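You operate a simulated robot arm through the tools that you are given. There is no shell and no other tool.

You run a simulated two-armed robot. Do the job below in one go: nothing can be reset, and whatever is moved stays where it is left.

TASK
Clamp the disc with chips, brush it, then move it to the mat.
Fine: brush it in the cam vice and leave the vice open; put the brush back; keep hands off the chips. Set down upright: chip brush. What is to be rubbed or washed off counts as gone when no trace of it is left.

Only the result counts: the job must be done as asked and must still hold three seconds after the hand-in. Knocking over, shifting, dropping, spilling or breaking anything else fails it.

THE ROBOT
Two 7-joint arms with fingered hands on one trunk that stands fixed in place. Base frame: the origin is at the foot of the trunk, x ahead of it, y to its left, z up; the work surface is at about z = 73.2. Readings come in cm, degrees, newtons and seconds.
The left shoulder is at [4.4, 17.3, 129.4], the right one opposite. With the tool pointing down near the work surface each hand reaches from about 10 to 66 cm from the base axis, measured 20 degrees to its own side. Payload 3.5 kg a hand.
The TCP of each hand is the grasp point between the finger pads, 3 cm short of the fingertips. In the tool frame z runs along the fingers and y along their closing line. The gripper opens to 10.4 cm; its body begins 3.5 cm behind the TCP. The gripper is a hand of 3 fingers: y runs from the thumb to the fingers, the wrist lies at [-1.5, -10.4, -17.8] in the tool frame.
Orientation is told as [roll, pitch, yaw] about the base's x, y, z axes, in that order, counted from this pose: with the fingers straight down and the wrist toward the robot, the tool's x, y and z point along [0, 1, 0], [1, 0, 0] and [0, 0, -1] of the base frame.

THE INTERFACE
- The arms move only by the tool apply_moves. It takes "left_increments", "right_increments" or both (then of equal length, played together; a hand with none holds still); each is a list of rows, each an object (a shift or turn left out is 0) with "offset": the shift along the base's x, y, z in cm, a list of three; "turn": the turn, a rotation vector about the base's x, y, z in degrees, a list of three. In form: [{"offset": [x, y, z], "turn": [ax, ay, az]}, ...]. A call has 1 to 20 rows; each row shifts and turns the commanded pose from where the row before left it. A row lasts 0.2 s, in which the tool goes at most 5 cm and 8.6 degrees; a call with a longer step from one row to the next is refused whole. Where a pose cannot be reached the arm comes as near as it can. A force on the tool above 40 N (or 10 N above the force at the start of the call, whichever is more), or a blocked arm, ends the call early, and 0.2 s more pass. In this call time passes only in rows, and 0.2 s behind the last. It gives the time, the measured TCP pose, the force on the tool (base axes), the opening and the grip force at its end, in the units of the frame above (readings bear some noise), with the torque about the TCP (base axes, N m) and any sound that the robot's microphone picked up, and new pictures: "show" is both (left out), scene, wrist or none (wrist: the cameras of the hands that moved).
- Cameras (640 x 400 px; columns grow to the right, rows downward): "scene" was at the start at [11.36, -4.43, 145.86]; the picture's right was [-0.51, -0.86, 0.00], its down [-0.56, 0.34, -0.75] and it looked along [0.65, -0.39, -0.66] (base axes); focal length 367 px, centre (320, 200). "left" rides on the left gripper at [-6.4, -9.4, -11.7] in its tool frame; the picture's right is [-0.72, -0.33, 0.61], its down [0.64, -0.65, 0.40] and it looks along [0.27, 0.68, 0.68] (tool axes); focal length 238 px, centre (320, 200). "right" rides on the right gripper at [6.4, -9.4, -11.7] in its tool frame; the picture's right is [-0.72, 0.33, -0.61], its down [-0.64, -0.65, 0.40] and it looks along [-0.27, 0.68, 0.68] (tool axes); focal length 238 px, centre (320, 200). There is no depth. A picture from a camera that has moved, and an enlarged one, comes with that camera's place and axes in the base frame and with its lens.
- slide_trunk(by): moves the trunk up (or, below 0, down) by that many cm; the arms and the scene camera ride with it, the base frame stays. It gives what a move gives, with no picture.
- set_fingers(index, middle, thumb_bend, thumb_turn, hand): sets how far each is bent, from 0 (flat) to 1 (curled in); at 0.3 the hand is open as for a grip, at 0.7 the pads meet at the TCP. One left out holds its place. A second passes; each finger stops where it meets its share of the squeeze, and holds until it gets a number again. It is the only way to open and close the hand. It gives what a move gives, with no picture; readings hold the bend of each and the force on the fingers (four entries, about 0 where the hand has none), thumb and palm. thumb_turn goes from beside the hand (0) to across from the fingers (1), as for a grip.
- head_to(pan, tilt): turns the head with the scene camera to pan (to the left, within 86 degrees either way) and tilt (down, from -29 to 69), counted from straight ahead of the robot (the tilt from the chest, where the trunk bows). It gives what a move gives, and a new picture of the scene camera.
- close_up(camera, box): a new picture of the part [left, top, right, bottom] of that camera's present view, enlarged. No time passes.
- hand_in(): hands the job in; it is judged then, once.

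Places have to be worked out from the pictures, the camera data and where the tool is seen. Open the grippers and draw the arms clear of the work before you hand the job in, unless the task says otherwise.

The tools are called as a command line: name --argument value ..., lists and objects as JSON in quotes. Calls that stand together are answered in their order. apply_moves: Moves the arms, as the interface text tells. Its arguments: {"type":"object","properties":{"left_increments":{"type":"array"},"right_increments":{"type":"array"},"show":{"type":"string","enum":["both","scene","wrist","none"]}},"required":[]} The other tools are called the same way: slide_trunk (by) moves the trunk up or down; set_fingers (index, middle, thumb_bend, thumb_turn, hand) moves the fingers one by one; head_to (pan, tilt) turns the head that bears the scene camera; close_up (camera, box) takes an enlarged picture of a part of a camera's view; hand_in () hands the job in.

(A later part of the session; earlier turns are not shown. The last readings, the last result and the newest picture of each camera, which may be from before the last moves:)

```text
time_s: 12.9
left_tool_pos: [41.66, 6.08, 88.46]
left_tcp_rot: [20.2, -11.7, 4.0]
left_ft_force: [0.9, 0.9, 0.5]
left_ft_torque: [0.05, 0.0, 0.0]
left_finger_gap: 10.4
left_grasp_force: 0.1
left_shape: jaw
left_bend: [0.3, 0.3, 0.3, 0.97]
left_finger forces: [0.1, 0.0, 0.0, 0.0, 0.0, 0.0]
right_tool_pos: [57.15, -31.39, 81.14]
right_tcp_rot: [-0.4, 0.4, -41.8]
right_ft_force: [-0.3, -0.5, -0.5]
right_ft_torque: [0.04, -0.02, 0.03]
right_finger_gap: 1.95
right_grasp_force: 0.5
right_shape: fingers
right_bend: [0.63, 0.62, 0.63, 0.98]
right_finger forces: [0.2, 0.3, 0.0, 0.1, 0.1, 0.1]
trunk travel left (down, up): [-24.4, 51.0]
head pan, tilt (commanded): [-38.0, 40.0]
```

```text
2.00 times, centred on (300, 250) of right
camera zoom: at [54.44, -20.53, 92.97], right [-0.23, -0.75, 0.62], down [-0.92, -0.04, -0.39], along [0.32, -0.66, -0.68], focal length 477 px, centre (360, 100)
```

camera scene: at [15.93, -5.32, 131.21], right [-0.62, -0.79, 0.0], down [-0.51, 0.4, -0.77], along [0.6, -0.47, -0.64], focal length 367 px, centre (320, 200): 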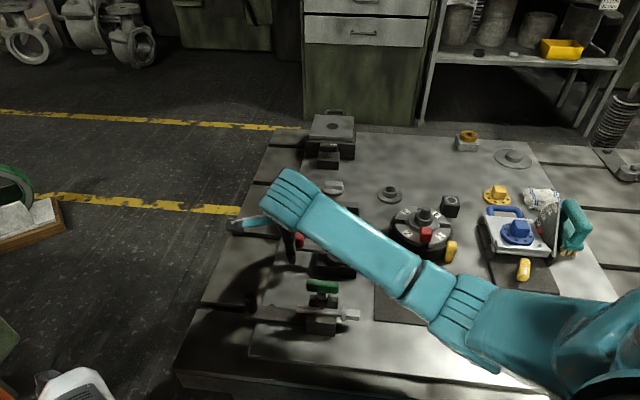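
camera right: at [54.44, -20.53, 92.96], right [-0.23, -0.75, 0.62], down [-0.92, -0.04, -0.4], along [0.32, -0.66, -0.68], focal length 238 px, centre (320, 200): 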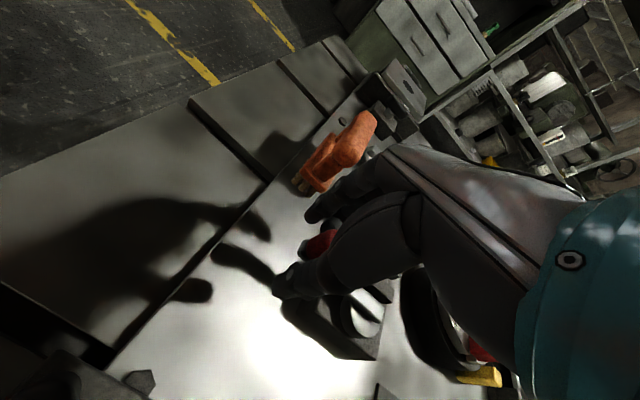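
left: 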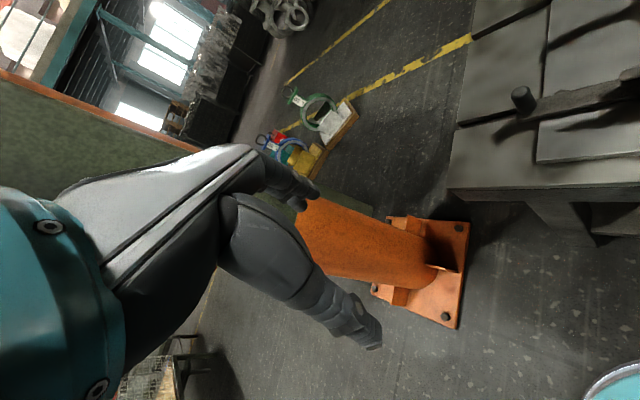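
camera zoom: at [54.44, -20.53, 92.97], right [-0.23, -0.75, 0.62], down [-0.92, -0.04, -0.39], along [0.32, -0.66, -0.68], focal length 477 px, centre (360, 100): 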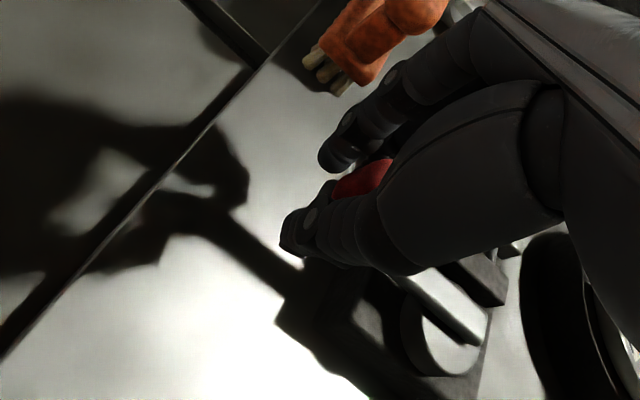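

The fingers now hold the knob lightly, at a gap of 1.95 cm. I'll test the counter-clockwise direction, pulling toward the robot along the arc about [51.4,-37.5], with one small step.

apply_moves --right_increments '[{"offset": [-0.3, 0.27, 0], "turn": [0, 0, 3]}, {"offset": [-0.32, 0.26, 0], "turn": [0, 0, 3]}]' --show "wrist"

```text
time_s: 13.5
left_tool_pos: [41.6, 6.14, 88.48]
left_tcp_rot: [20.1, -11.6, 4.0]
left_ft_force: [0.2, 0.6, 0.0]
left_ft_torque: [-0.03, 0.02, -0.02]
left_finger_gap: 10.4
left_grasp_force: 0.1
left_shape: jaw
left_bend: [0.3, 0.3, 0.3, 0.97]
left_finger forces: [0.1, 0.1, 0.1, 0.0, 0.1, 0.1]
right_tool_pos: [56.54, -30.9, 81.16]
right_tcp_rot: [-0.5, 0.4, -35.9]
right_ft_force: [1.9, -0.4, 0.5]
right_ft_torque: [-0.02, -0.04, 0.02]
right_finger_gap: 1.98
right_grasp_force: 0.8
right_shape: fingers
right_bend: [0.62, 0.62, 0.63, 0.98]
right_finger forces: [0.7, 0.9, 0.0, 0.1, 0.1, 0.1]
trunk travel left (down, up): [-24.4, 51.0]
head pan, tilt (commanded): [-38.0, 40.0]
camera right: at [52.65, -20.33, 92.96], right [-0.15, -0.77, 0.62], down [-0.91, -0.14, -0.39], along [0.39, -0.62, -0.68], focal length 238 px, centre (320, 200)
```

right: 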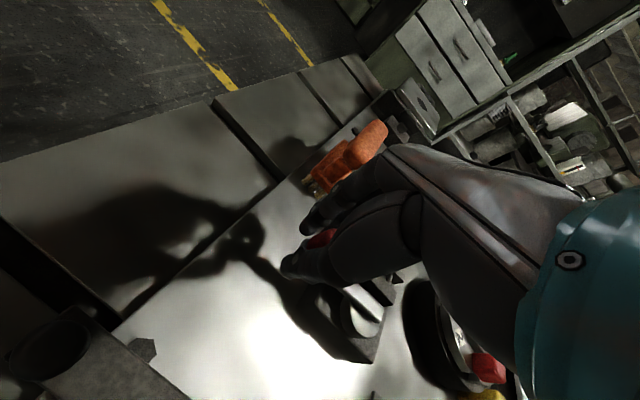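

The knob follows with only about 2 N of drag, so the lever does turn counter-clockwise. I'll continue along the arc for another 18°.

apply_moves --right_increments '[{"offset": [-0.45, 0.32, 0], "turn": [0, 0, 4]}, {"offset": [-0.47, 0.29, 0], "turn": [0, 0, 4]}, {"offset": [-0.49, 0.26, 0], "turn": [0, 0, 4]}, {"offset": [-0.51, 0.23, 0], "turn": [0, 0, 4]}]' --show "both"

close_up --camera "scene" --box '[250, 190, 370, 290]'

close_up --camera "right" --box '[200, 150, 420, 370]'

```text
time_s: 14.5
left_tool_pos: [41.67, 5.99, 88.52]
left_tcp_rot: [20.2, -11.6, 4.0]
left_ft_force: [-0.4, 0.6, 0.2]
left_ft_torque: [-0.02, -0.02, 0.01]
left_finger_gap: 10.39
left_grasp_force: 0.0
left_shape: jaw
left_bend: [0.3, 0.3, 0.3, 0.97]
left_finger forces: [0.0, 0.1, 0.0, 0.1, 0.1, 0.0]
right_tool_pos: [54.64, -29.81, 81.28]
right_tcp_rot: [-0.4, 0.4, -19.9]
right_ft_force: [1.0, -0.1, 0.1]
right_ft_torque: [-0.02, -0.03, 0.01]
right_finger_gap: 2.0
right_grasp_force: 1.1
right_shape: fingers
right_bend: [0.62, 0.62, 0.63, 0.98]
right_finger forces: [0.6, 1.1, 0.0, 0.0, 0.0, 0.1]
trunk travel left (down, up): [-24.4, 51.0]
head pan, tilt (commanded): [-38.0, 40.0]
camera scene: at [15.94, -5.33, 131.21], right [-0.62, -0.79, 0.0], down [-0.51, 0.4, -0.77], along [0.6, -0.47, -0.64], focal length 367 px, centre (320, 200)
camera right: at [47.97, -20.7, 92.94], right [0.07, -0.78, 0.62], down [-0.84, -0.38, -0.39], along [0.55, -0.49, -0.68], focal length 238 px, centre (320, 200)
```

scene: 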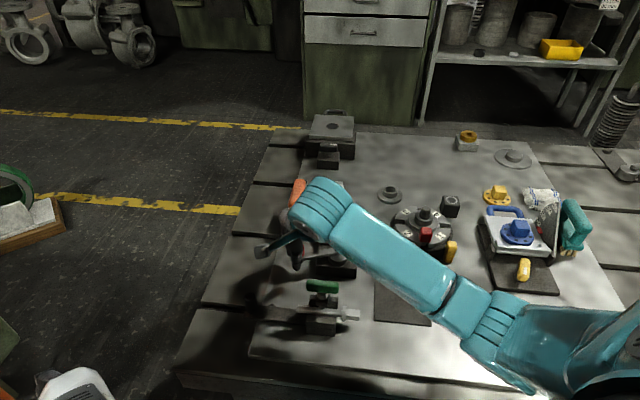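
right: 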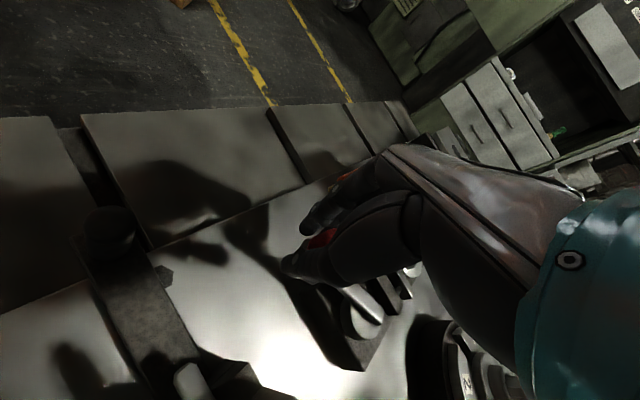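

```text
4.00 times, centred on (310, 240) of scene
camera zoom: at [15.94, -5.33, 131.21], right [-0.62, -0.79, 0.0], down [-0.51, 0.4, -0.77], along [0.6, -0.47, -0.64], focal length 1469 px, centre (360, 40)
```

zoom: 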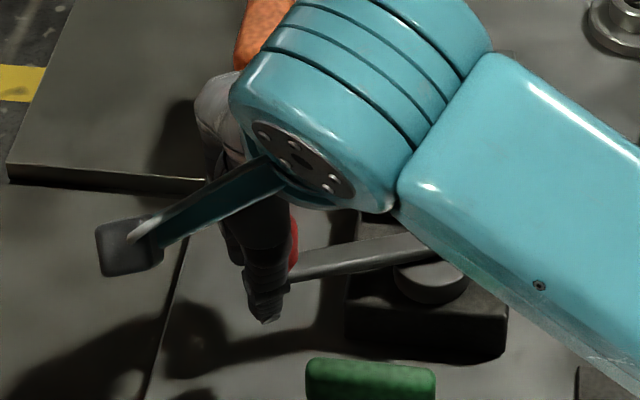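

```text
1.82 times, centred on (310, 260) of right
camera zoom: at [47.97, -20.7, 92.94], right [0.07, -0.78, 0.62], down [-0.84, -0.38, -0.39], along [0.55, -0.49, -0.68], focal length 433 px, centre (338, 91)
```

zoom: 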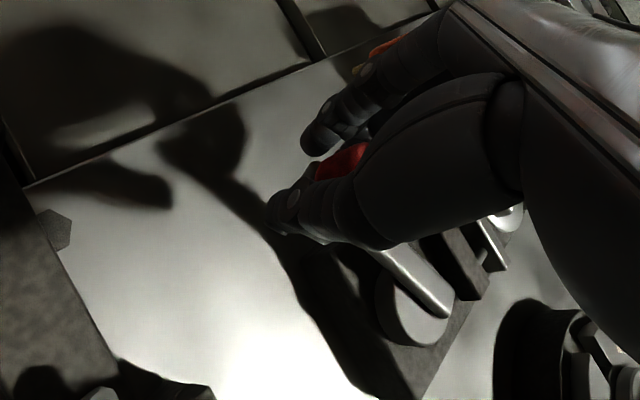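

The lever turns smoothly with the hand and resistance stays near 1–2 N. I'll continue along the arc while watching the green-handled clamp ahead, near [44,-28,82].

apply_moves --right_increments '[{"offset": [-0.52, 0.18, 0], "turn": [0, 0, 4]}, {"offset": [-0.53, 0.14, 0], "turn": [0, 0, 4]}, {"offset": [-0.54, 0.1, 0], "turn": [0, 0, 4]}, {"offset": [-0.55, 0.06, 0], "turn": [0, 0, 4]}, {"offset": [-0.56, 0.02, 0], "turn": [0, 0, 4]}]' --show "both"

close_up --camera "scene" --box '[250, 190, 370, 310]'

close_up --camera "right" --box '[200, 150, 420, 370]'

```text
time_s: 15.7
left_tool_pos: [41.62, 6.13, 88.4]
left_tcp_rot: [20.3, -11.7, 3.9]
left_ft_force: [-0.2, 0.3, -0.7]
left_ft_torque: [0.0, -0.01, -0.01]
left_finger_gap: 10.41
left_grasp_force: 0.1
left_shape: jaw
left_bend: [0.3, 0.3, 0.3, 0.97]
left_finger forces: [0.1, 0.1, 0.1, 0.0, 0.0, 0.0]
right_tool_pos: [52.09, -29.44, 81.18]
right_tcp_rot: [-0.4, 0.4, 0.2]
right_ft_force: [1.9, 0.7, 0.7]
right_ft_torque: [0.01, -0.06, 0.03]
right_finger_gap: 2.01
right_grasp_force: 1.0
right_shape: fingers
right_bend: [0.62, 0.62, 0.63, 0.98]
right_finger forces: [1.2, 1.2, 0.0, 0.1, 0.0, 0.1]
trunk travel left (down, up): [-24.4, 51.0]
head pan, tilt (commanded): [-38.0, 40.0]
camera scene: at [15.95, -5.31, 131.21], right [-0.62, -0.79, 0.0], down [-0.51, 0.4, -0.77], along [0.6, -0.47, -0.64], focal length 367 px, centre (320, 200)
camera right: at [42.46, -23.01, 92.99], right [0.33, -0.71, 0.62], down [-0.65, -0.65, -0.4], along [0.68, -0.27, -0.68], focal length 238 px, centre (320, 200)
```

scene: 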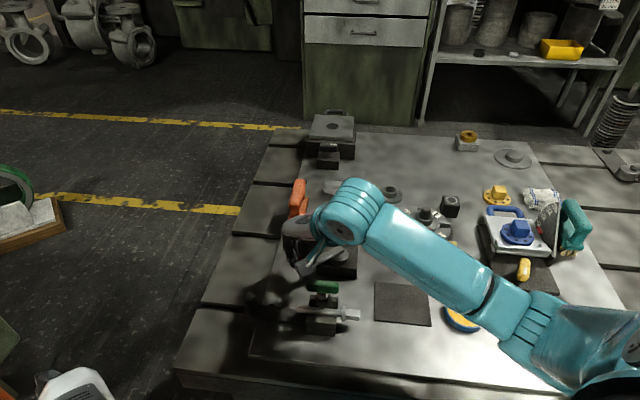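
right: 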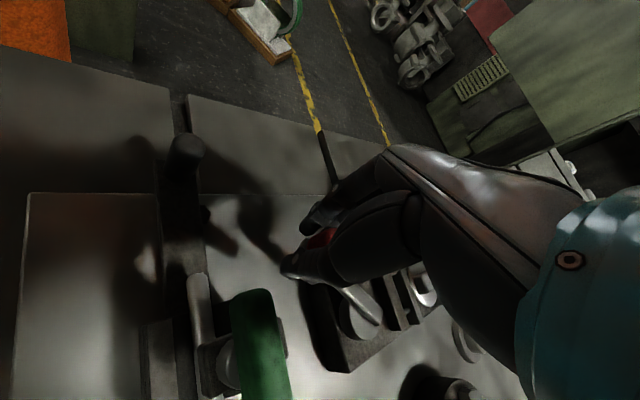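

```text
3.33 times, centred on (310, 250) of scene
camera zoom: at [15.95, -5.31, 131.21], right [-0.62, -0.79, 0.0], down [-0.51, 0.4, -0.77], along [0.6, -0.47, -0.64], focal length 1224 px, centre (353, 33)
```

zoom: 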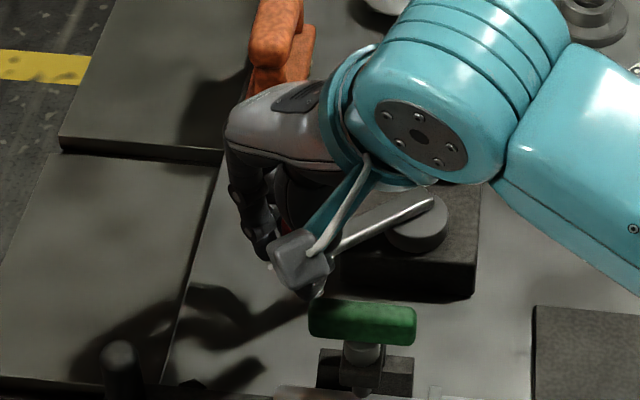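

```text
1.82 times, centred on (310, 260) of right
camera zoom: at [42.46, -23.01, 92.99], right [0.33, -0.71, 0.62], down [-0.65, -0.65, -0.4], along [0.68, -0.27, -0.68], focal length 433 px, centre (338, 91)
```

zoom: 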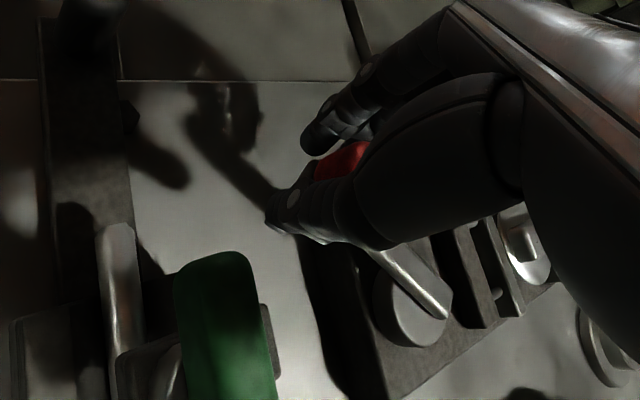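

The lever has turned about 42° and is still free. The green handle's nearest end is about 11 cm from the pivot, so I'll shift the hand 1 cm inward and 1 cm up for clearance while continuing the arc.

apply_moves --right_increments '[{"offset": [-0.56, -0.26, 0.3], "turn": [0, 0, 4]}, {"offset": [-0.56, -0.3, 0.3], "turn": [0, 0, 4]}, {"offset": [-0.53, -0.33, 0.3], "turn": [0, 0, 4]}, {"offset": [-0.5, -0.36, 0.3], "turn": [0, 0, 4]}, {"offset": [-0.53, -0.16, 0], "turn": [0, 0, 4]}]' --show "both"

close_up --camera "scene" --box '[250, 190, 370, 310]'

close_up --camera "right" --box '[200, 150, 420, 370]'

```text
time_s: 16.9
left_tool_pos: [41.69, 6.05, 88.5]
left_tcp_rot: [20.2, -11.7, 4.0]
left_ft_force: [0.6, 0.3, 0.1]
left_ft_torque: [-0.01, 0.01, 0.0]
left_finger_gap: 10.41
left_grasp_force: 0.1
left_shape: jaw
left_bend: [0.3, 0.3, 0.3, 0.97]
left_finger forces: [0.0, 0.0, 0.0, 0.0, 0.1, 0.0]
right_tool_pos: [49.22, -30.81, 82.35]
right_tcp_rot: [-0.4, 0.3, 20.2]
right_ft_force: [1.5, 5.3, -1.7]
right_ft_torque: [0.1, -0.03, 0.04]
right_finger_gap: 2.54
right_grasp_force: 2.8
right_shape: fingers
right_bend: [0.58, 0.63, 0.63, 0.98]
right_finger forces: [4.4, 0.1, 0.0, 0.0, 0.0, 0.0]
trunk travel left (down, up): [-24.4, 51.0]
head pan, tilt (commanded): [-38.0, 40.0]
camera scene: at [15.96, -5.28, 131.21], right [-0.62, -0.79, 0.0], down [-0.51, 0.4, -0.77], along [0.6, -0.47, -0.64], focal length 367 px, centre (320, 200)
camera right: at [38.12, -28.03, 94.17], right [0.56, -0.56, 0.62], down [-0.39, -0.83, -0.4], along [0.73, -0.02, -0.68], focal length 238 px, centre (320, 200)
```

scene: 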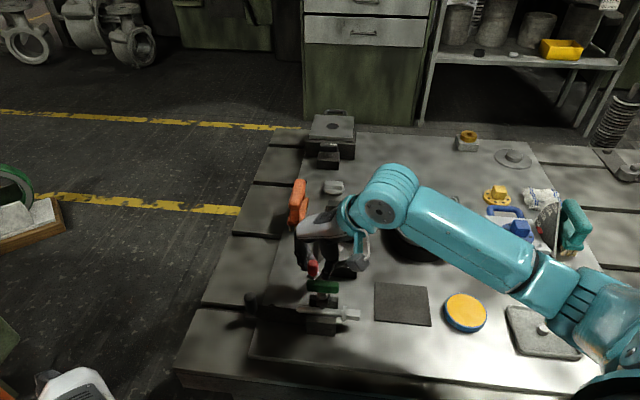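
right: 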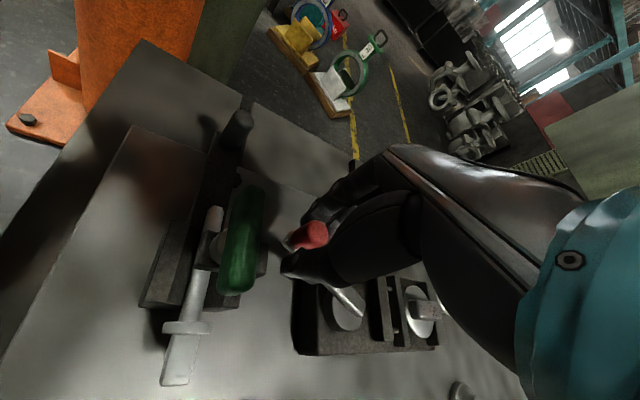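

```text
3.33 times, centred on (310, 250) of scene
camera zoom: at [15.96, -5.28, 131.21], right [-0.62, -0.79, 0.0], down [-0.51, 0.4, -0.77], along [0.6, -0.47, -0.64], focal length 1224 px, centre (353, 33)
```

zoom: 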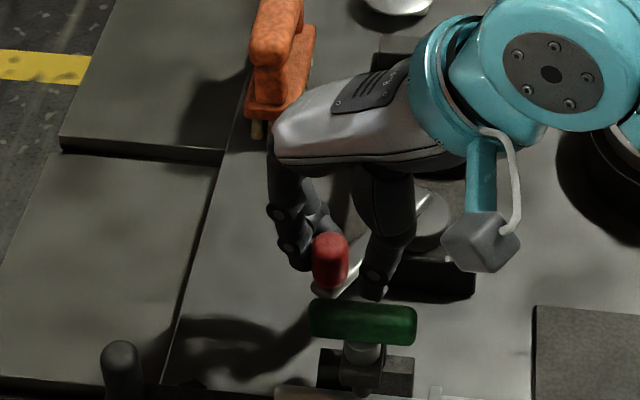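

```text
1.82 times, centred on (310, 260) of right
camera zoom: at [38.12, -28.03, 94.17], right [0.56, -0.56, 0.62], down [-0.39, -0.83, -0.4], along [0.73, -0.02, -0.68], focal length 433 px, centre (338, 91)
```

zoom: 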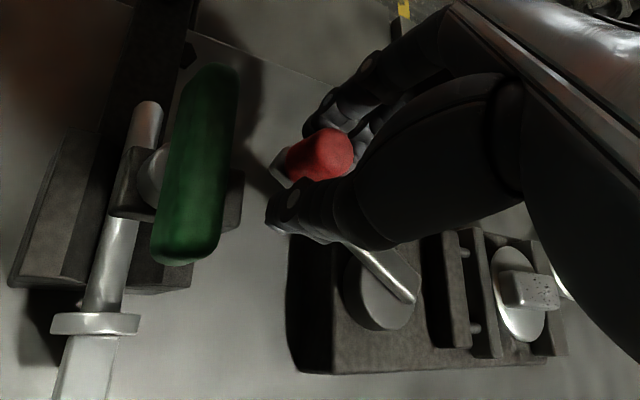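

The lever has turned about 60° and the knob is at about [49.1,-29.9], with only the index finger pushing. I'll check the jaw, disc hub and cam positions.

close_up --camera "right" --box '[290, 240, 450, 340]'

close_up --camera "right" --box '[270, 190, 350, 290]'

```text
4.00 times, centred on (370, 290) of right
camera zoom: at [38.12, -28.03, 94.17], right [0.56, -0.56, 0.62], down [-0.39, -0.83, -0.4], along [0.73, -0.02, -0.68], focal length 953 px, centre (120, -160)
```

zoom: 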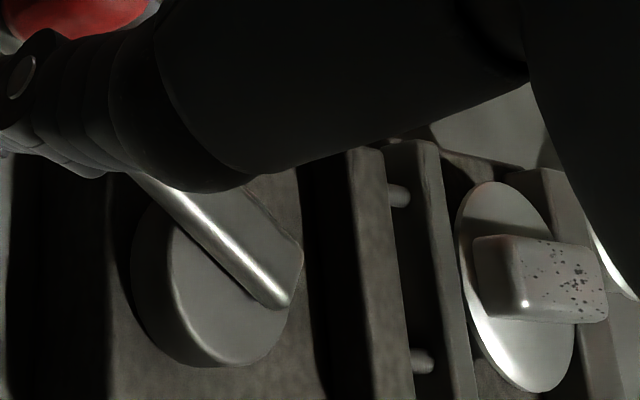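

```text
4.00 times, centred on (310, 240) of right
camera zoom: at [38.12, -28.03, 94.17], right [0.56, -0.56, 0.62], down [-0.39, -0.83, -0.4], along [0.73, -0.02, -0.68], focal length 953 px, centre (360, 40)
```

zoom: 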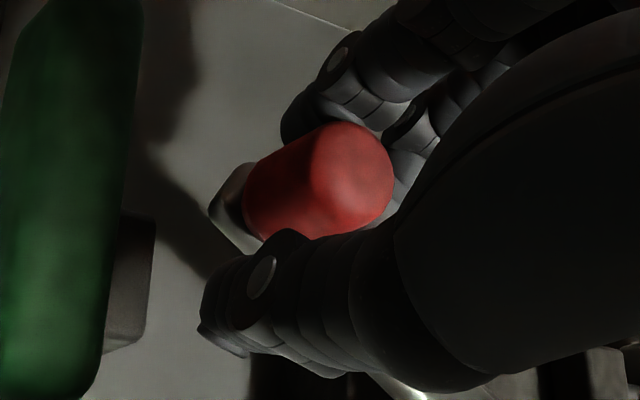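

The cam is turning and the jaw is approaching the disc hub. I'll continue the arc another 20°, watching the force.

apply_moves --right_increments '[{"offset": [-0.53, -0.18, 0], "turn": [0, 0, 4]}, {"offset": [-0.51, -0.22, 0], "turn": [0, 0, 4]}, {"offset": [-0.5, -0.25, 0], "turn": [0, 0, 4]}, {"offset": [-0.48, -0.29, 0], "turn": [0, 0, 4]}, {"offset": [-0.46, -0.32, 0], "turn": [0, 0, 4]}]' --show "both"

close_up --camera "scene" --box '[250, 190, 370, 310]'

close_up --camera "right" --box '[200, 150, 420, 370]'

```text
time_s: 18.1
left_tool_pos: [41.87, 6.02, 88.47]
left_tcp_rot: [20.2, -11.8, 4.0]
left_ft_force: [-0.6, 0.1, 0.2]
left_ft_torque: [0.01, 0.0, -0.01]
left_finger_gap: 10.4
left_grasp_force: 0.1
left_shape: jaw
left_bend: [0.3, 0.3, 0.3, 0.97]
left_finger forces: [0.1, 0.0, 0.0, 0.0, 0.0, 0.0]
right_tool_pos: [46.6, -31.93, 82.38]
right_tcp_rot: [-0.4, 0.4, 40.3]
right_ft_force: [1.9, 2.1, -0.3]
right_ft_torque: [0.04, -0.03, 0.0]
right_finger_gap: 2.4
right_grasp_force: 1.8
right_shape: fingers
right_bend: [0.59, 0.63, 0.63, 0.98]
right_finger forces: [3.1, 0.7, 0.1, 0.0, 0.1, 0.0]
trunk travel left (down, up): [-24.4, 51.0]
head pan, tilt (commanded): [-38.0, 40.0]
camera scene: at [15.95, -5.3, 131.21], right [-0.62, -0.79, 0.0], down [-0.51, 0.4, -0.77], along [0.6, -0.47, -0.64], focal length 367 px, centre (320, 200)
camera right: at [35.33, -33.21, 94.12], right [0.71, -0.33, 0.62], down [-0.09, -0.91, -0.39], along [0.7, 0.23, -0.68], focal length 238 px, centre (320, 200)
```

scene: 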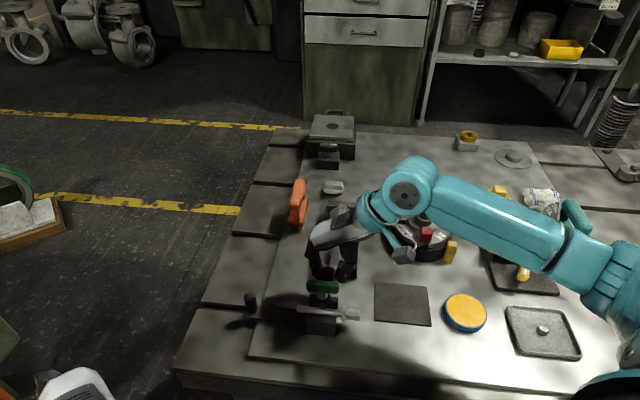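
right: 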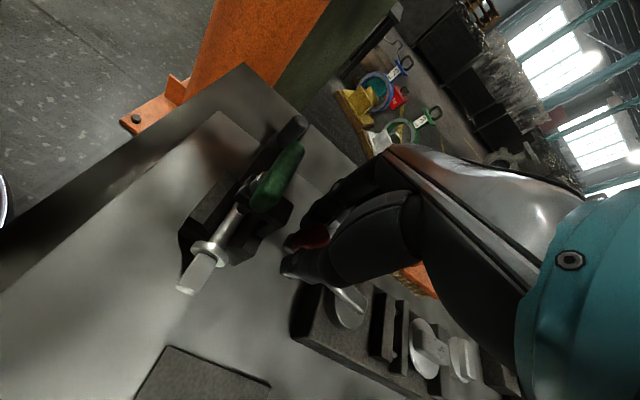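

```text
3.33 times, centred on (310, 250) of scene
camera zoom: at [15.95, -5.3, 131.21], right [-0.62, -0.79, 0.0], down [-0.51, 0.4, -0.77], along [0.6, -0.47, -0.64], focal length 1224 px, centre (353, 33)
```

zoom: 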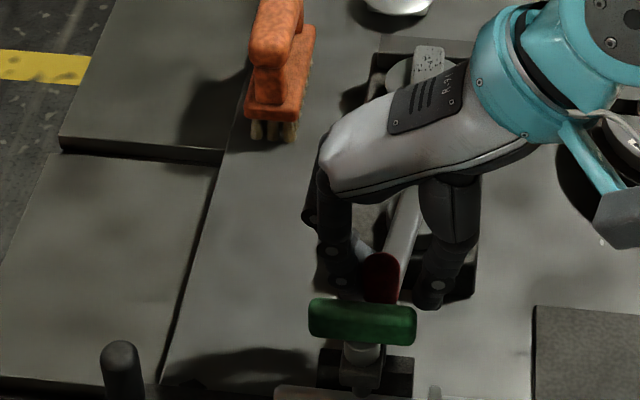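

```text
1.82 times, centred on (310, 260) of right
camera zoom: at [35.33, -33.21, 94.12], right [0.71, -0.33, 0.62], down [-0.09, -0.91, -0.39], along [0.7, 0.23, -0.68], focal length 433 px, centre (338, 91)
```

zoom: 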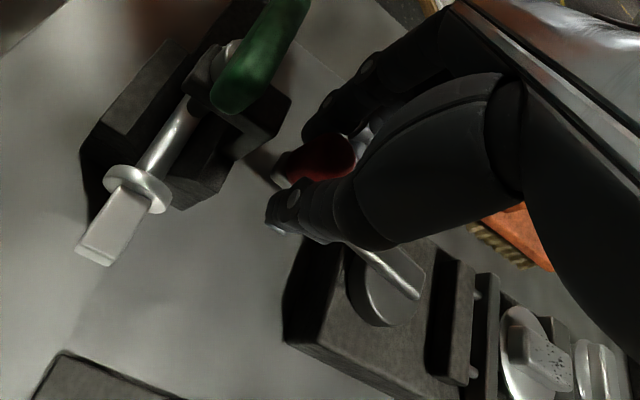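

The lever now points nearly straight toward the robot, with about 3 N of drag. I'll look at the jaws to see whether the disc hub is gripped.

close_up --camera "right" --box '[340, 270, 480, 400]'

close_up --camera "scene" --box '[300, 190, 390, 280]'

```text
3.08 times, centred on (410, 335) of right
camera zoom: at [35.33, -33.21, 94.12], right [0.71, -0.33, 0.62], down [-0.09, -0.91, -0.39], along [0.7, 0.23, -0.68], focal length 733 px, centre (43, -215)
```

zoom: 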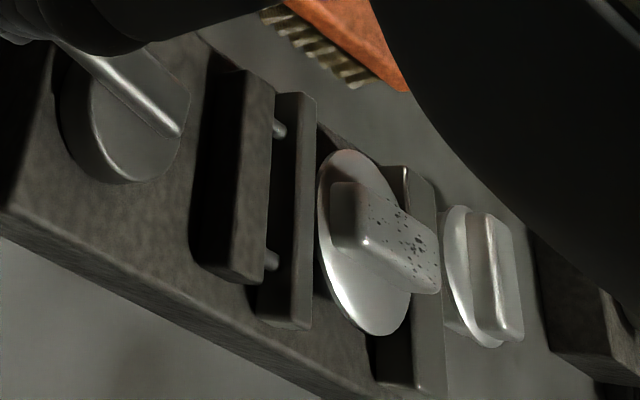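

```text
4.44 times, centred on (345, 235) of scene
camera zoom: at [15.95, -5.3, 131.21], right [-0.62, -0.79, 0.0], down [-0.51, 0.4, -0.77], along [0.6, -0.47, -0.64], focal length 1632 px, centre (209, 44)
```

zoom: 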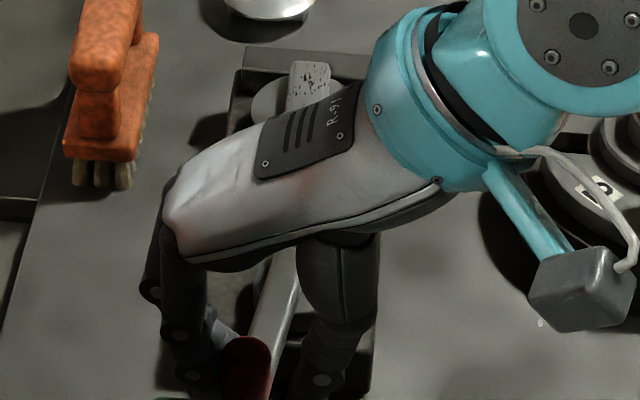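

I can't yet tell whether the jaw is tight. I'll advance another 12° and check whether the force builds up.

apply_moves --right_increments '[{"offset": [-0.43, -0.35, 0], "turn": [0, 0, 4]}, {"offset": [-0.41, -0.38, 0], "turn": [0, 0, 4]}, {"offset": [-0.38, -0.41, 0], "turn": [0, 0, 4]}]' --show "both"

close_up --camera "right" --box '[200, 150, 420, 370]'

close_up --camera "scene" --box '[270, 190, 390, 310]'

```text
time_s: 18.9
left_tool_pos: [41.82, 6.08, 88.42]
left_tcp_rot: [20.3, -11.6, 4.0]
left_ft_force: [-0.3, 0.7, -1.0]
left_ft_torque: [0.0, 0.02, -0.03]
left_finger_gap: 10.37
left_grasp_force: 0.0
left_shape: jaw
left_bend: [0.3, 0.3, 0.3, 0.97]
left_finger forces: [0.0, 0.0, 0.0, 0.1, 0.0, 0.0]
right_tool_pos: [45.73, -33.15, 82.43]
right_tcp_rot: [-0.6, 0.3, 52.2]
right_ft_force: [8.5, 5.1, 0.2]
right_ft_torque: [0.16, -0.21, -0.07]
right_finger_gap: 2.79
right_grasp_force: 4.6
right_shape: fingers
right_bend: [0.56, 0.61, 0.63, 0.98]
right_finger forces: [5.6, 3.8, 0.0, 0.0, 0.0, 0.0]
trunk travel left (down, up): [-24.4, 51.0]
head pan, tilt (commanded): [-38.0, 40.0]
camera scene: at [16.01, -5.27, 131.21], right [-0.62, -0.79, 0.0], down [-0.51, 0.4, -0.77], along [0.6, -0.47, -0.64], focal length 367 px, centre (320, 200)
camera right: at [34.68, -36.65, 94.17], right [0.77, -0.18, 0.62], down [0.11, -0.91, -0.4], along [0.63, 0.37, -0.68], focal length 238 px, centre (320, 200)
```

scene: 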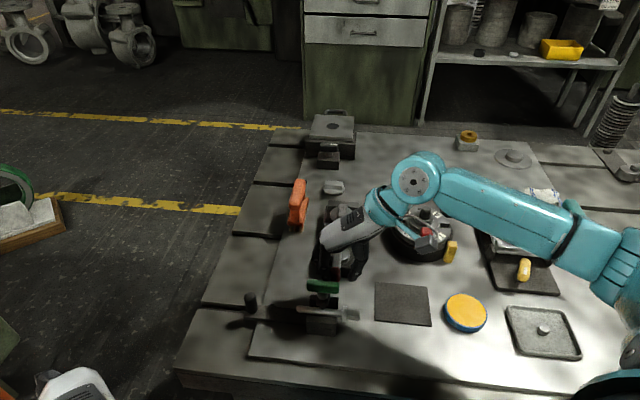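
right: 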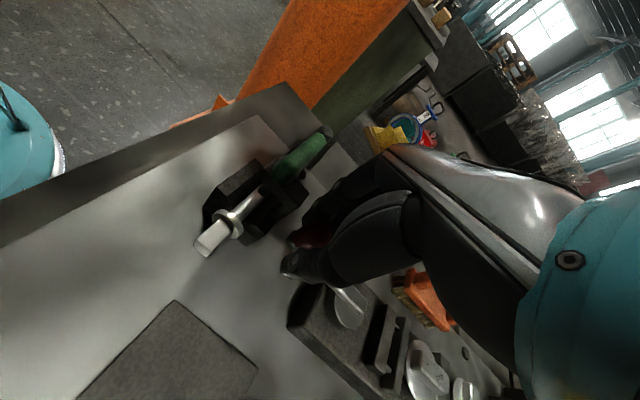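

```text
1.82 times, centred on (310, 260) of right
camera zoom: at [34.68, -36.65, 94.17], right [0.77, -0.18, 0.62], down [0.11, -0.91, -0.4], along [0.63, 0.37, -0.68], focal length 433 px, centre (338, 91)
```

zoom: 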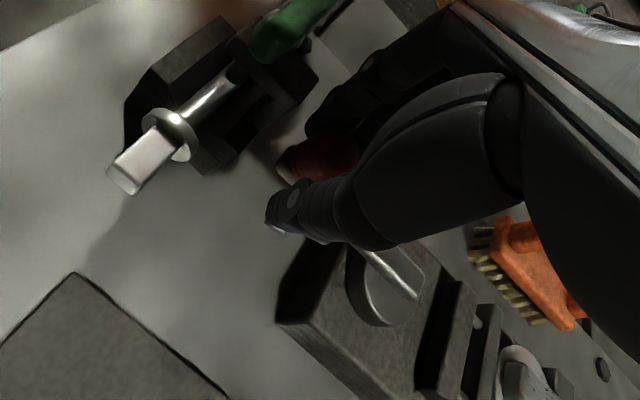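

```text
3.33 times, centred on (330, 250) of scene
camera zoom: at [16.01, -5.27, 131.21], right [-0.62, -0.79, 0.0], down [-0.51, 0.4, -0.77], along [0.6, -0.47, -0.64], focal length 1224 px, centre (287, 33)
```

zoom: 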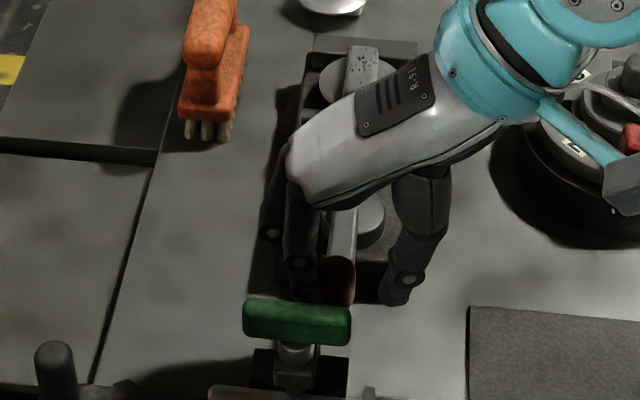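

Resistance has risen to about 10 N with the lever at about 90°, so it is either clamping or at its end stop. I'll push slightly further to seat it.

apply_moves --right_increments '[{"offset": [-0.25, -0.3, 0]}, {"offset": [-0.25, -0.3, 0]}]' --show "both"

close_up --camera "right" --box '[270, 220, 490, 400]'

```text
time_s: 19.5
left_tool_pos: [41.78, 6.14, 88.43]
left_tcp_rot: [20.2, -11.6, 4.1]
left_ft_force: [0.6, 0.2, 0.1]
left_ft_torque: [-0.01, -0.01, -0.03]
left_finger_gap: 10.39
left_grasp_force: 0.0
left_shape: jaw
left_bend: [0.3, 0.3, 0.3, 0.97]
left_finger forces: [0.0, 0.1, 0.1, 0.0, 0.0, 0.1]
right_tool_pos: [45.21, -33.73, 82.62]
right_tcp_rot: [-0.6, 0.3, 52.1]
right_ft_force: [15.7, 10.4, 3.0]
right_ft_torque: [0.29, -0.5, -0.16]
right_finger_gap: 3.4
right_grasp_force: 8.2
right_shape: fingers
right_bend: [0.52, 0.58, 0.63, 0.98]
right_finger forces: [9.7, 6.8, 0.0, 0.0, 0.0, 0.0]
trunk travel left (down, up): [-24.4, 51.0]
head pan, tilt (commanded): [-38.0, 40.0]
camera scene: at [16.07, -5.2, 131.2], right [-0.62, -0.79, 0.0], down [-0.51, 0.39, -0.77], along [0.6, -0.47, -0.64], focal length 367 px, centre (320, 200)
camera right: at [34.21, -37.17, 94.2], right [0.76, -0.18, 0.62], down [0.11, -0.91, -0.4], along [0.64, 0.37, -0.68], focal length 238 px, centre (320, 200)
```

scene: 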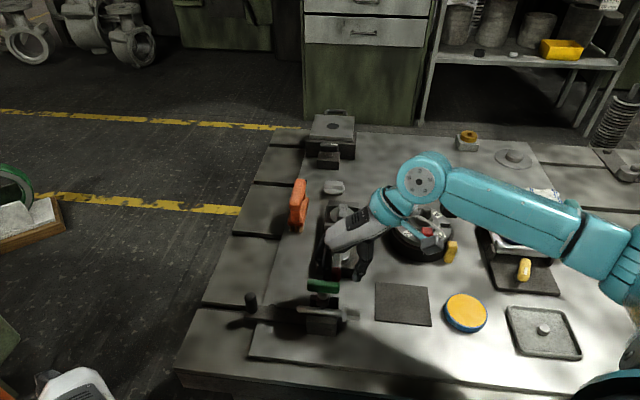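
right: 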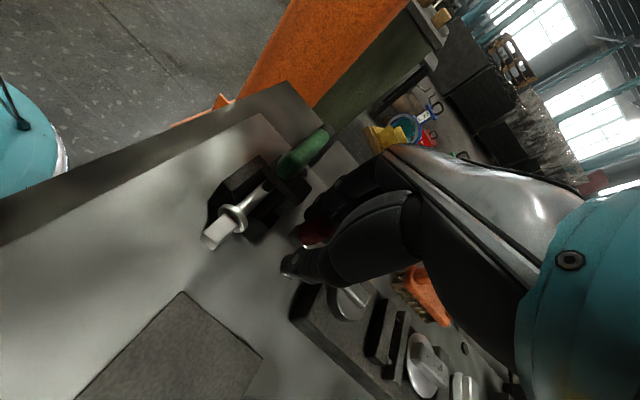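

```text
2.22 times, centred on (380, 310) of right
camera zoom: at [34.21, -37.17, 94.2], right [0.76, -0.18, 0.62], down [0.11, -0.91, -0.4], along [0.64, 0.37, -0.68], focal length 530 px, centre (187, -44)
```

zoom: 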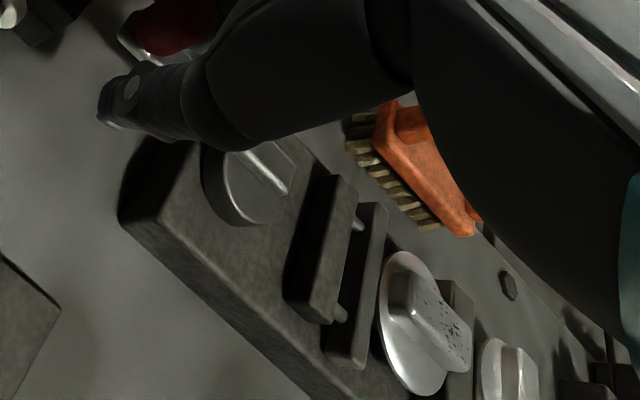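

The lever is firmly stopped at about 19 N. I'll relieve the pressure, open the fingers, and lift off to compare the jaw position with the earlier view.

apply_moves --right_increments '[{"offset": [0.3, 0.35, 0]}, {"offset": [0.3, 0.35, 0]}]' --show "none"

set_fingers --hand "right" --index 0.56 --middle 0.56 --thumb_bend 0.56

apply_moves --right_increments '[{"offset": [0, 0, 3]}, {"offset": [0, 0, 4]}, {"offset": [0, -2, 4]}, {"offset": [0, -4, 2]}, {"offset": [0, -4, 0]}]' --show "both"

```text
time_s: 20.1
left_tool_pos: [41.74, 5.98, 88.58]
left_tcp_rot: [20.1, -11.6, 4.0]
left_ft_force: [1.2, -0.6, 0.6]
left_ft_torque: [0.01, -0.03, -0.01]
left_finger_gap: 10.39
left_grasp_force: 0.1
left_shape: jaw
left_bend: [0.3, 0.3, 0.3, 0.97]
left_finger forces: [0.0, 0.0, 0.1, 0.0, 0.1, 0.1]
right_tool_pos: [45.59, -33.11, 82.3]
right_tcp_rot: [-0.5, 0.4, 52.2]
right_ft_force: [8.1, 2.6, 4.1]
right_ft_torque: [0.13, -0.25, -0.13]
right_finger_gap: 2.75
right_grasp_force: 4.7
right_shape: fingers
right_bend: [0.56, 0.61, 0.63, 0.98]
right_finger forces: [5.0, 4.6, 0.1, 0.1, 0.0, 0.0]
trunk travel left (down, up): [-24.4, 51.0]
head pan, tilt (commanded): [-38.0, 40.0]
```

```text
time_s: 21.1
left_tool_pos: [41.61, 5.93, 88.63]
left_tcp_rot: [20.2, -11.7, 3.9]
left_ft_force: [-0.1, 0.6, -1.0]
left_ft_torque: [-0.01, 0.03, 0.03]
left_finger_gap: 10.39
left_grasp_force: 0.1
left_shape: jaw
left_bend: [0.3, 0.3, 0.3, 0.97]
left_finger forces: [0.0, 0.1, 0.1, 0.1, 0.0, 0.1]
right_tool_pos: [45.65, -33.12, 82.36]
right_tcp_rot: [-0.3, 0.3, 52.1]
right_ft_force: [0.4, 0.8, 0.0]
right_ft_torque: [0.02, 0.01, 0.0]
right_finger_gap: 3.71
right_grasp_force: 0.3
right_shape: fingers
right_bend: [0.55, 0.56, 0.56, 0.98]
right_finger forces: [0.5, 0.1, 0.1, 0.0, 0.0, 0.0]
trunk travel left (down, up): [-24.4, 51.0]
head pan, tilt (commanded): [-38.0, 40.0]
```

```text
time_s: 22.3
left_tool_pos: [41.72, 6.04, 88.46]
left_tcp_rot: [20.2, -11.8, 4.0]
left_ft_force: [0.4, 0.7, 0.1]
left_ft_torque: [-0.02, 0.01, -0.03]
left_finger_gap: 10.4
left_grasp_force: 0.0
left_shape: jaw
left_bend: [0.3, 0.3, 0.3, 0.97]
left_finger forces: [0.0, 0.1, 0.0, 0.0, 0.1, 0.0]
right_tool_pos: [45.55, -43.1, 95.28]
right_tcp_rot: [-0.4, 0.5, 52.2]
right_ft_force: [0.2, 0.1, 0.3]
right_ft_torque: [0.0, 0.04, 0.01]
right_finger_gap: 3.63
right_grasp_force: 0.1
right_shape: fingers
right_bend: [0.56, 0.56, 0.56, 0.98]
right_finger forces: [0.0, 0.1, 0.0, 0.1, 0.1, 0.0]
trunk travel left (down, up): [-24.4, 51.0]
head pan, tilt (commanded): [-38.0, 40.0]
camera scene: at [15.94, -5.34, 131.21], right [-0.62, -0.79, 0.0], down [-0.51, 0.4, -0.77], along [0.6, -0.47, -0.64], focal length 367 px, centre (320, 200)
camera right: at [34.64, -46.7, 107.11], right [0.77, -0.18, 0.62], down [0.11, -0.91, -0.39], along [0.63, 0.37, -0.68], focal length 238 px, centre (320, 200)
```

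scene: 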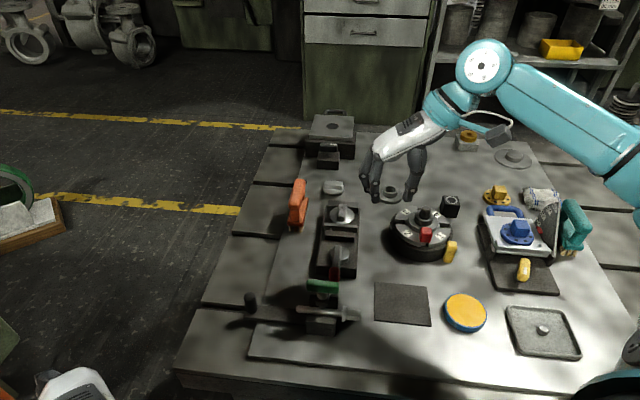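
right: 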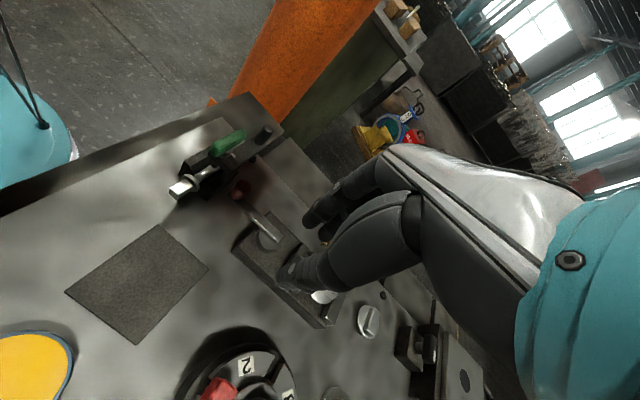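

close_up --camera "scene" --box '[300, 195, 390, 295]'

close_up --camera "scene" --box '[310, 195, 370, 245]'

```text
4.00 times, centred on (345, 245) of scene
camera zoom: at [15.94, -5.34, 131.21], right [-0.62, -0.79, 0.0], down [-0.51, 0.4, -0.77], along [0.6, -0.47, -0.64], focal length 1469 px, centre (220, 20)
```

zoom: 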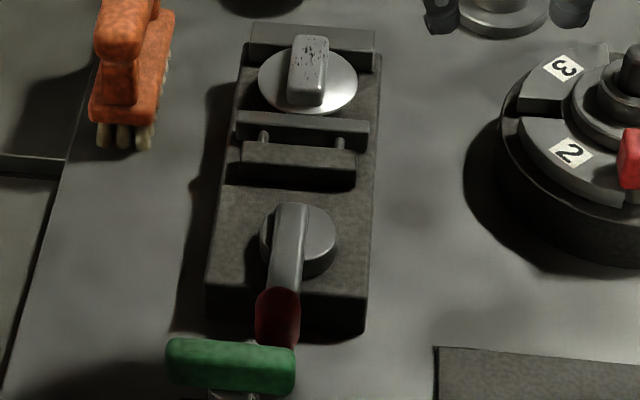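

```text
8.00 times, centred on (340, 220) of scene
camera zoom: at [15.94, -5.34, 131.21], right [-0.62, -0.79, 0.0], down [-0.51, 0.4, -0.77], along [0.6, -0.47, -0.64], focal length 2938 px, centre (160, 40)
```

zoom: 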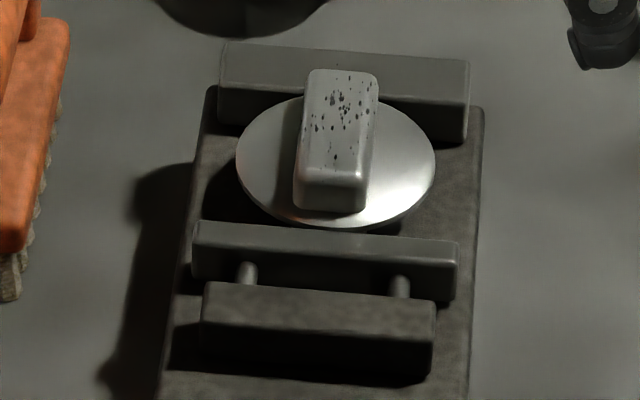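

The jaw has moved about 1.5 cm and the jaw gap now matches the disc diameter of about 5.4 cm, so the disc is clamped. Before picking up a brush I'll compare the two more closely.

close_up --camera "scene" --box '[535, 185, 615, 275]'

close_up --camera "scene" --box '[270, 165, 330, 245]'

close_up --camera "scene" --box '[430, 180, 590, 300]'

```text
4.44 times, centred on (575, 230) of scene
camera zoom: at [15.94, -5.34, 131.21], right [-0.62, -0.79, 0.0], down [-0.51, 0.4, -0.77], along [0.6, -0.47, -0.64], focal length 1632 px, centre (-813, 67)
```

zoom: 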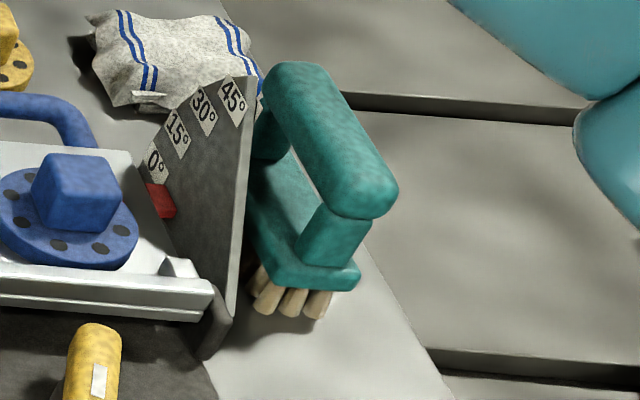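

```text
5.00 times, centred on (300, 205) of scene
camera zoom: at [15.94, -5.34, 131.21], right [-0.62, -0.79, 0.0], down [-0.51, 0.4, -0.77], along [0.6, -0.47, -0.64], focal length 1836 px, centre (420, 175)
```

zoom: 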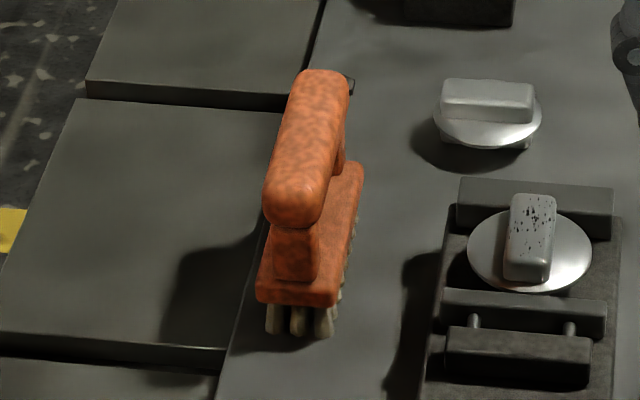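

```text
3.33 times, centred on (510, 240) of scene
camera zoom: at [15.94, -5.34, 131.21], right [-0.62, -0.79, 0.0], down [-0.51, 0.4, -0.77], along [0.6, -0.47, -0.64], focal length 1224 px, centre (-313, 67)
```

zoom: 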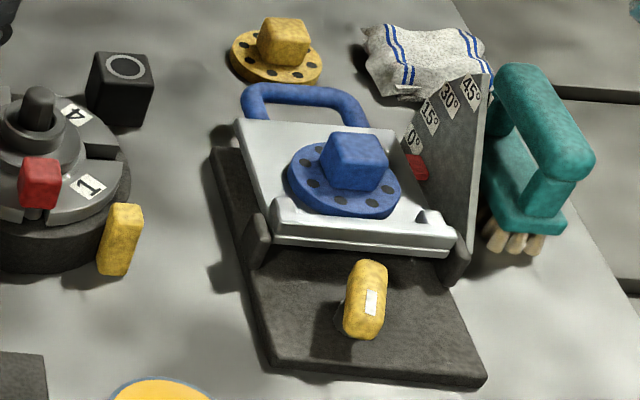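

I'll use the orange brush, since it stands beside the cam vice; its handle is centred near [68,-39.75,80.5] and runs along the vice axis. I'll open the fingers to about 5.5 cm and move above it, with the closing line across the handle and the fingers tilted 30° outward for reach.

set_fingers --hand "right" --index 0.48 --middle 0.48 --thumb_bend 0.48

apply_moves --right_increments '[{"offset": [3.0, 0.5, 0.5], "turn": [0, 0, -4]}, {"offset": [3.5, 0.5, 0.5], "turn": [-5.02, -5.57, 0]}, {"offset": [3.5, 0.5, 0], "turn": [-5.02, -5.57, 0]}, {"offset": [3.5, 0.5, 0], "turn": [-5.02, -5.57, 0]}, {"offset": [3.5, 0.5, 0], "turn": [-5.02, -5.57, 0]}, {"offset": [3.0, 0.5, -0.5]}]' --show "both"

```text
time_s: 23.3
left_tool_pos: [41.63, 5.94, 88.52]
left_tcp_rot: [20.2, -11.8, 4.0]
left_ft_force: [-0.4, -0.5, 0.2]
left_ft_torque: [0.0, 0.0, -0.02]
left_finger_gap: 10.38
left_grasp_force: 0.1
left_shape: jaw
left_bend: [0.3, 0.3, 0.3, 0.97]
left_finger forces: [0.1, 0.0, 0.0, 0.0, 0.0, 0.0]
right_tool_pos: [45.67, -43.13, 95.39]
right_tcp_rot: [-0.4, 0.4, 52.1]
right_ft_force: [-0.6, -0.8, -1.9]
right_ft_torque: [-0.01, 0.0, 0.02]
right_finger_gap: 5.69
right_grasp_force: 0.1
right_shape: fingers
right_bend: [0.48, 0.48, 0.48, 0.98]
right_finger forces: [0.0, 0.1, 0.0, 0.0, 0.0, 0.1]
trunk travel left (down, up): [-24.4, 51.0]
head pan, tilt (commanded): [-38.0, 40.0]
```

```text
time_s: 24.7
left_tool_pos: [41.68, 6.02, 88.52]
left_tcp_rot: [20.2, -11.6, 4.0]
left_ft_force: [-0.3, -0.7, -0.2]
left_ft_torque: [-0.01, 0.01, 0.0]
left_finger_gap: 10.4
left_grasp_force: 0.1
left_shape: jaw
left_bend: [0.3, 0.3, 0.3, 0.97]
left_finger forces: [0.0, 0.1, 0.0, 0.0, 0.0, 0.0]
right_tool_pos: [65.62, -39.98, 95.84]
right_tcp_rot: [-30.5, 0.4, 47.9]
right_ft_force: [0.3, -0.1, 0.2]
right_ft_torque: [-0.03, 0.01, 0.0]
right_finger_gap: 5.68
right_grasp_force: 0.0
right_shape: fingers
right_bend: [0.48, 0.48, 0.48, 0.98]
right_finger forces: [0.0, 0.0, 0.1, 0.0, 0.0, 0.0]
trunk travel left (down, up): [-24.4, 51.0]
head pan, tilt (commanded): [-38.0, 40.0]
camera scene: at [15.96, -5.31, 131.21], right [-0.62, -0.79, 0.0], down [-0.51, 0.4, -0.77], along [0.6, -0.47, -0.64], focal length 367 px, centre (320, 200)
camera right: at [50.79, -39.37, 102.75], right [0.45, 0.04, 0.89], down [0.12, -0.99, -0.02], along [0.88, 0.12, -0.45], focal length 238 px, centre (320, 200)
```

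scene: 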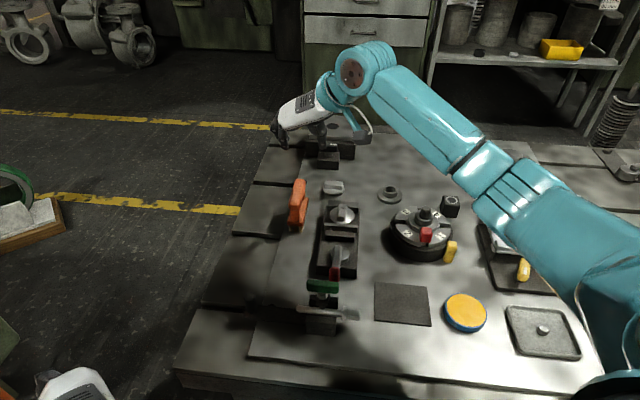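
right: 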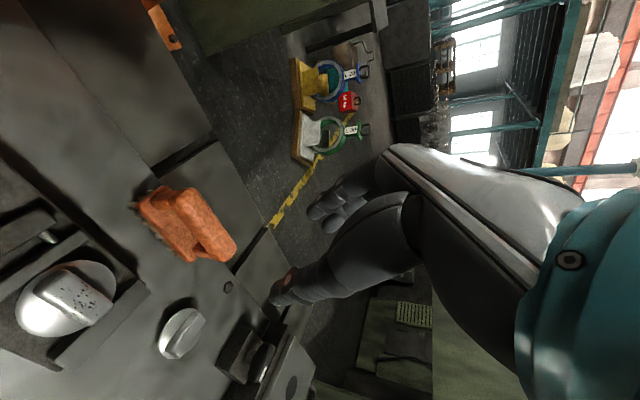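

The hand is above and slightly short of the brush at the intended tilt. I'll zoom into the wrist view to refine the handle's position.

close_up --camera "right" --box '[110, 165, 260, 285]'

```text
3.33 times, centred on (185, 225) of right
camera zoom: at [50.79, -39.37, 102.75], right [0.45, 0.04, 0.89], down [0.12, -0.99, -0.02], along [0.88, 0.12, -0.45], focal length 794 px, centre (770, 117)
```

zoom: 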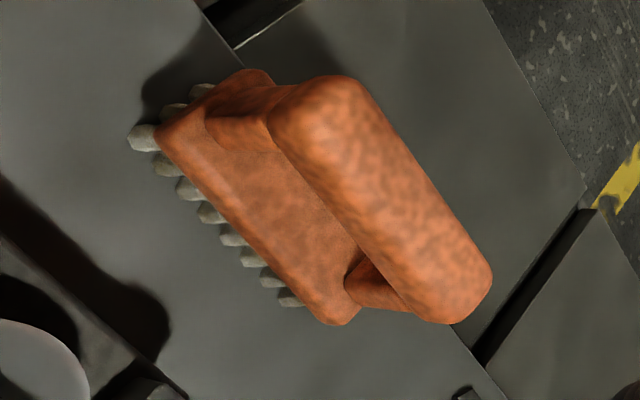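

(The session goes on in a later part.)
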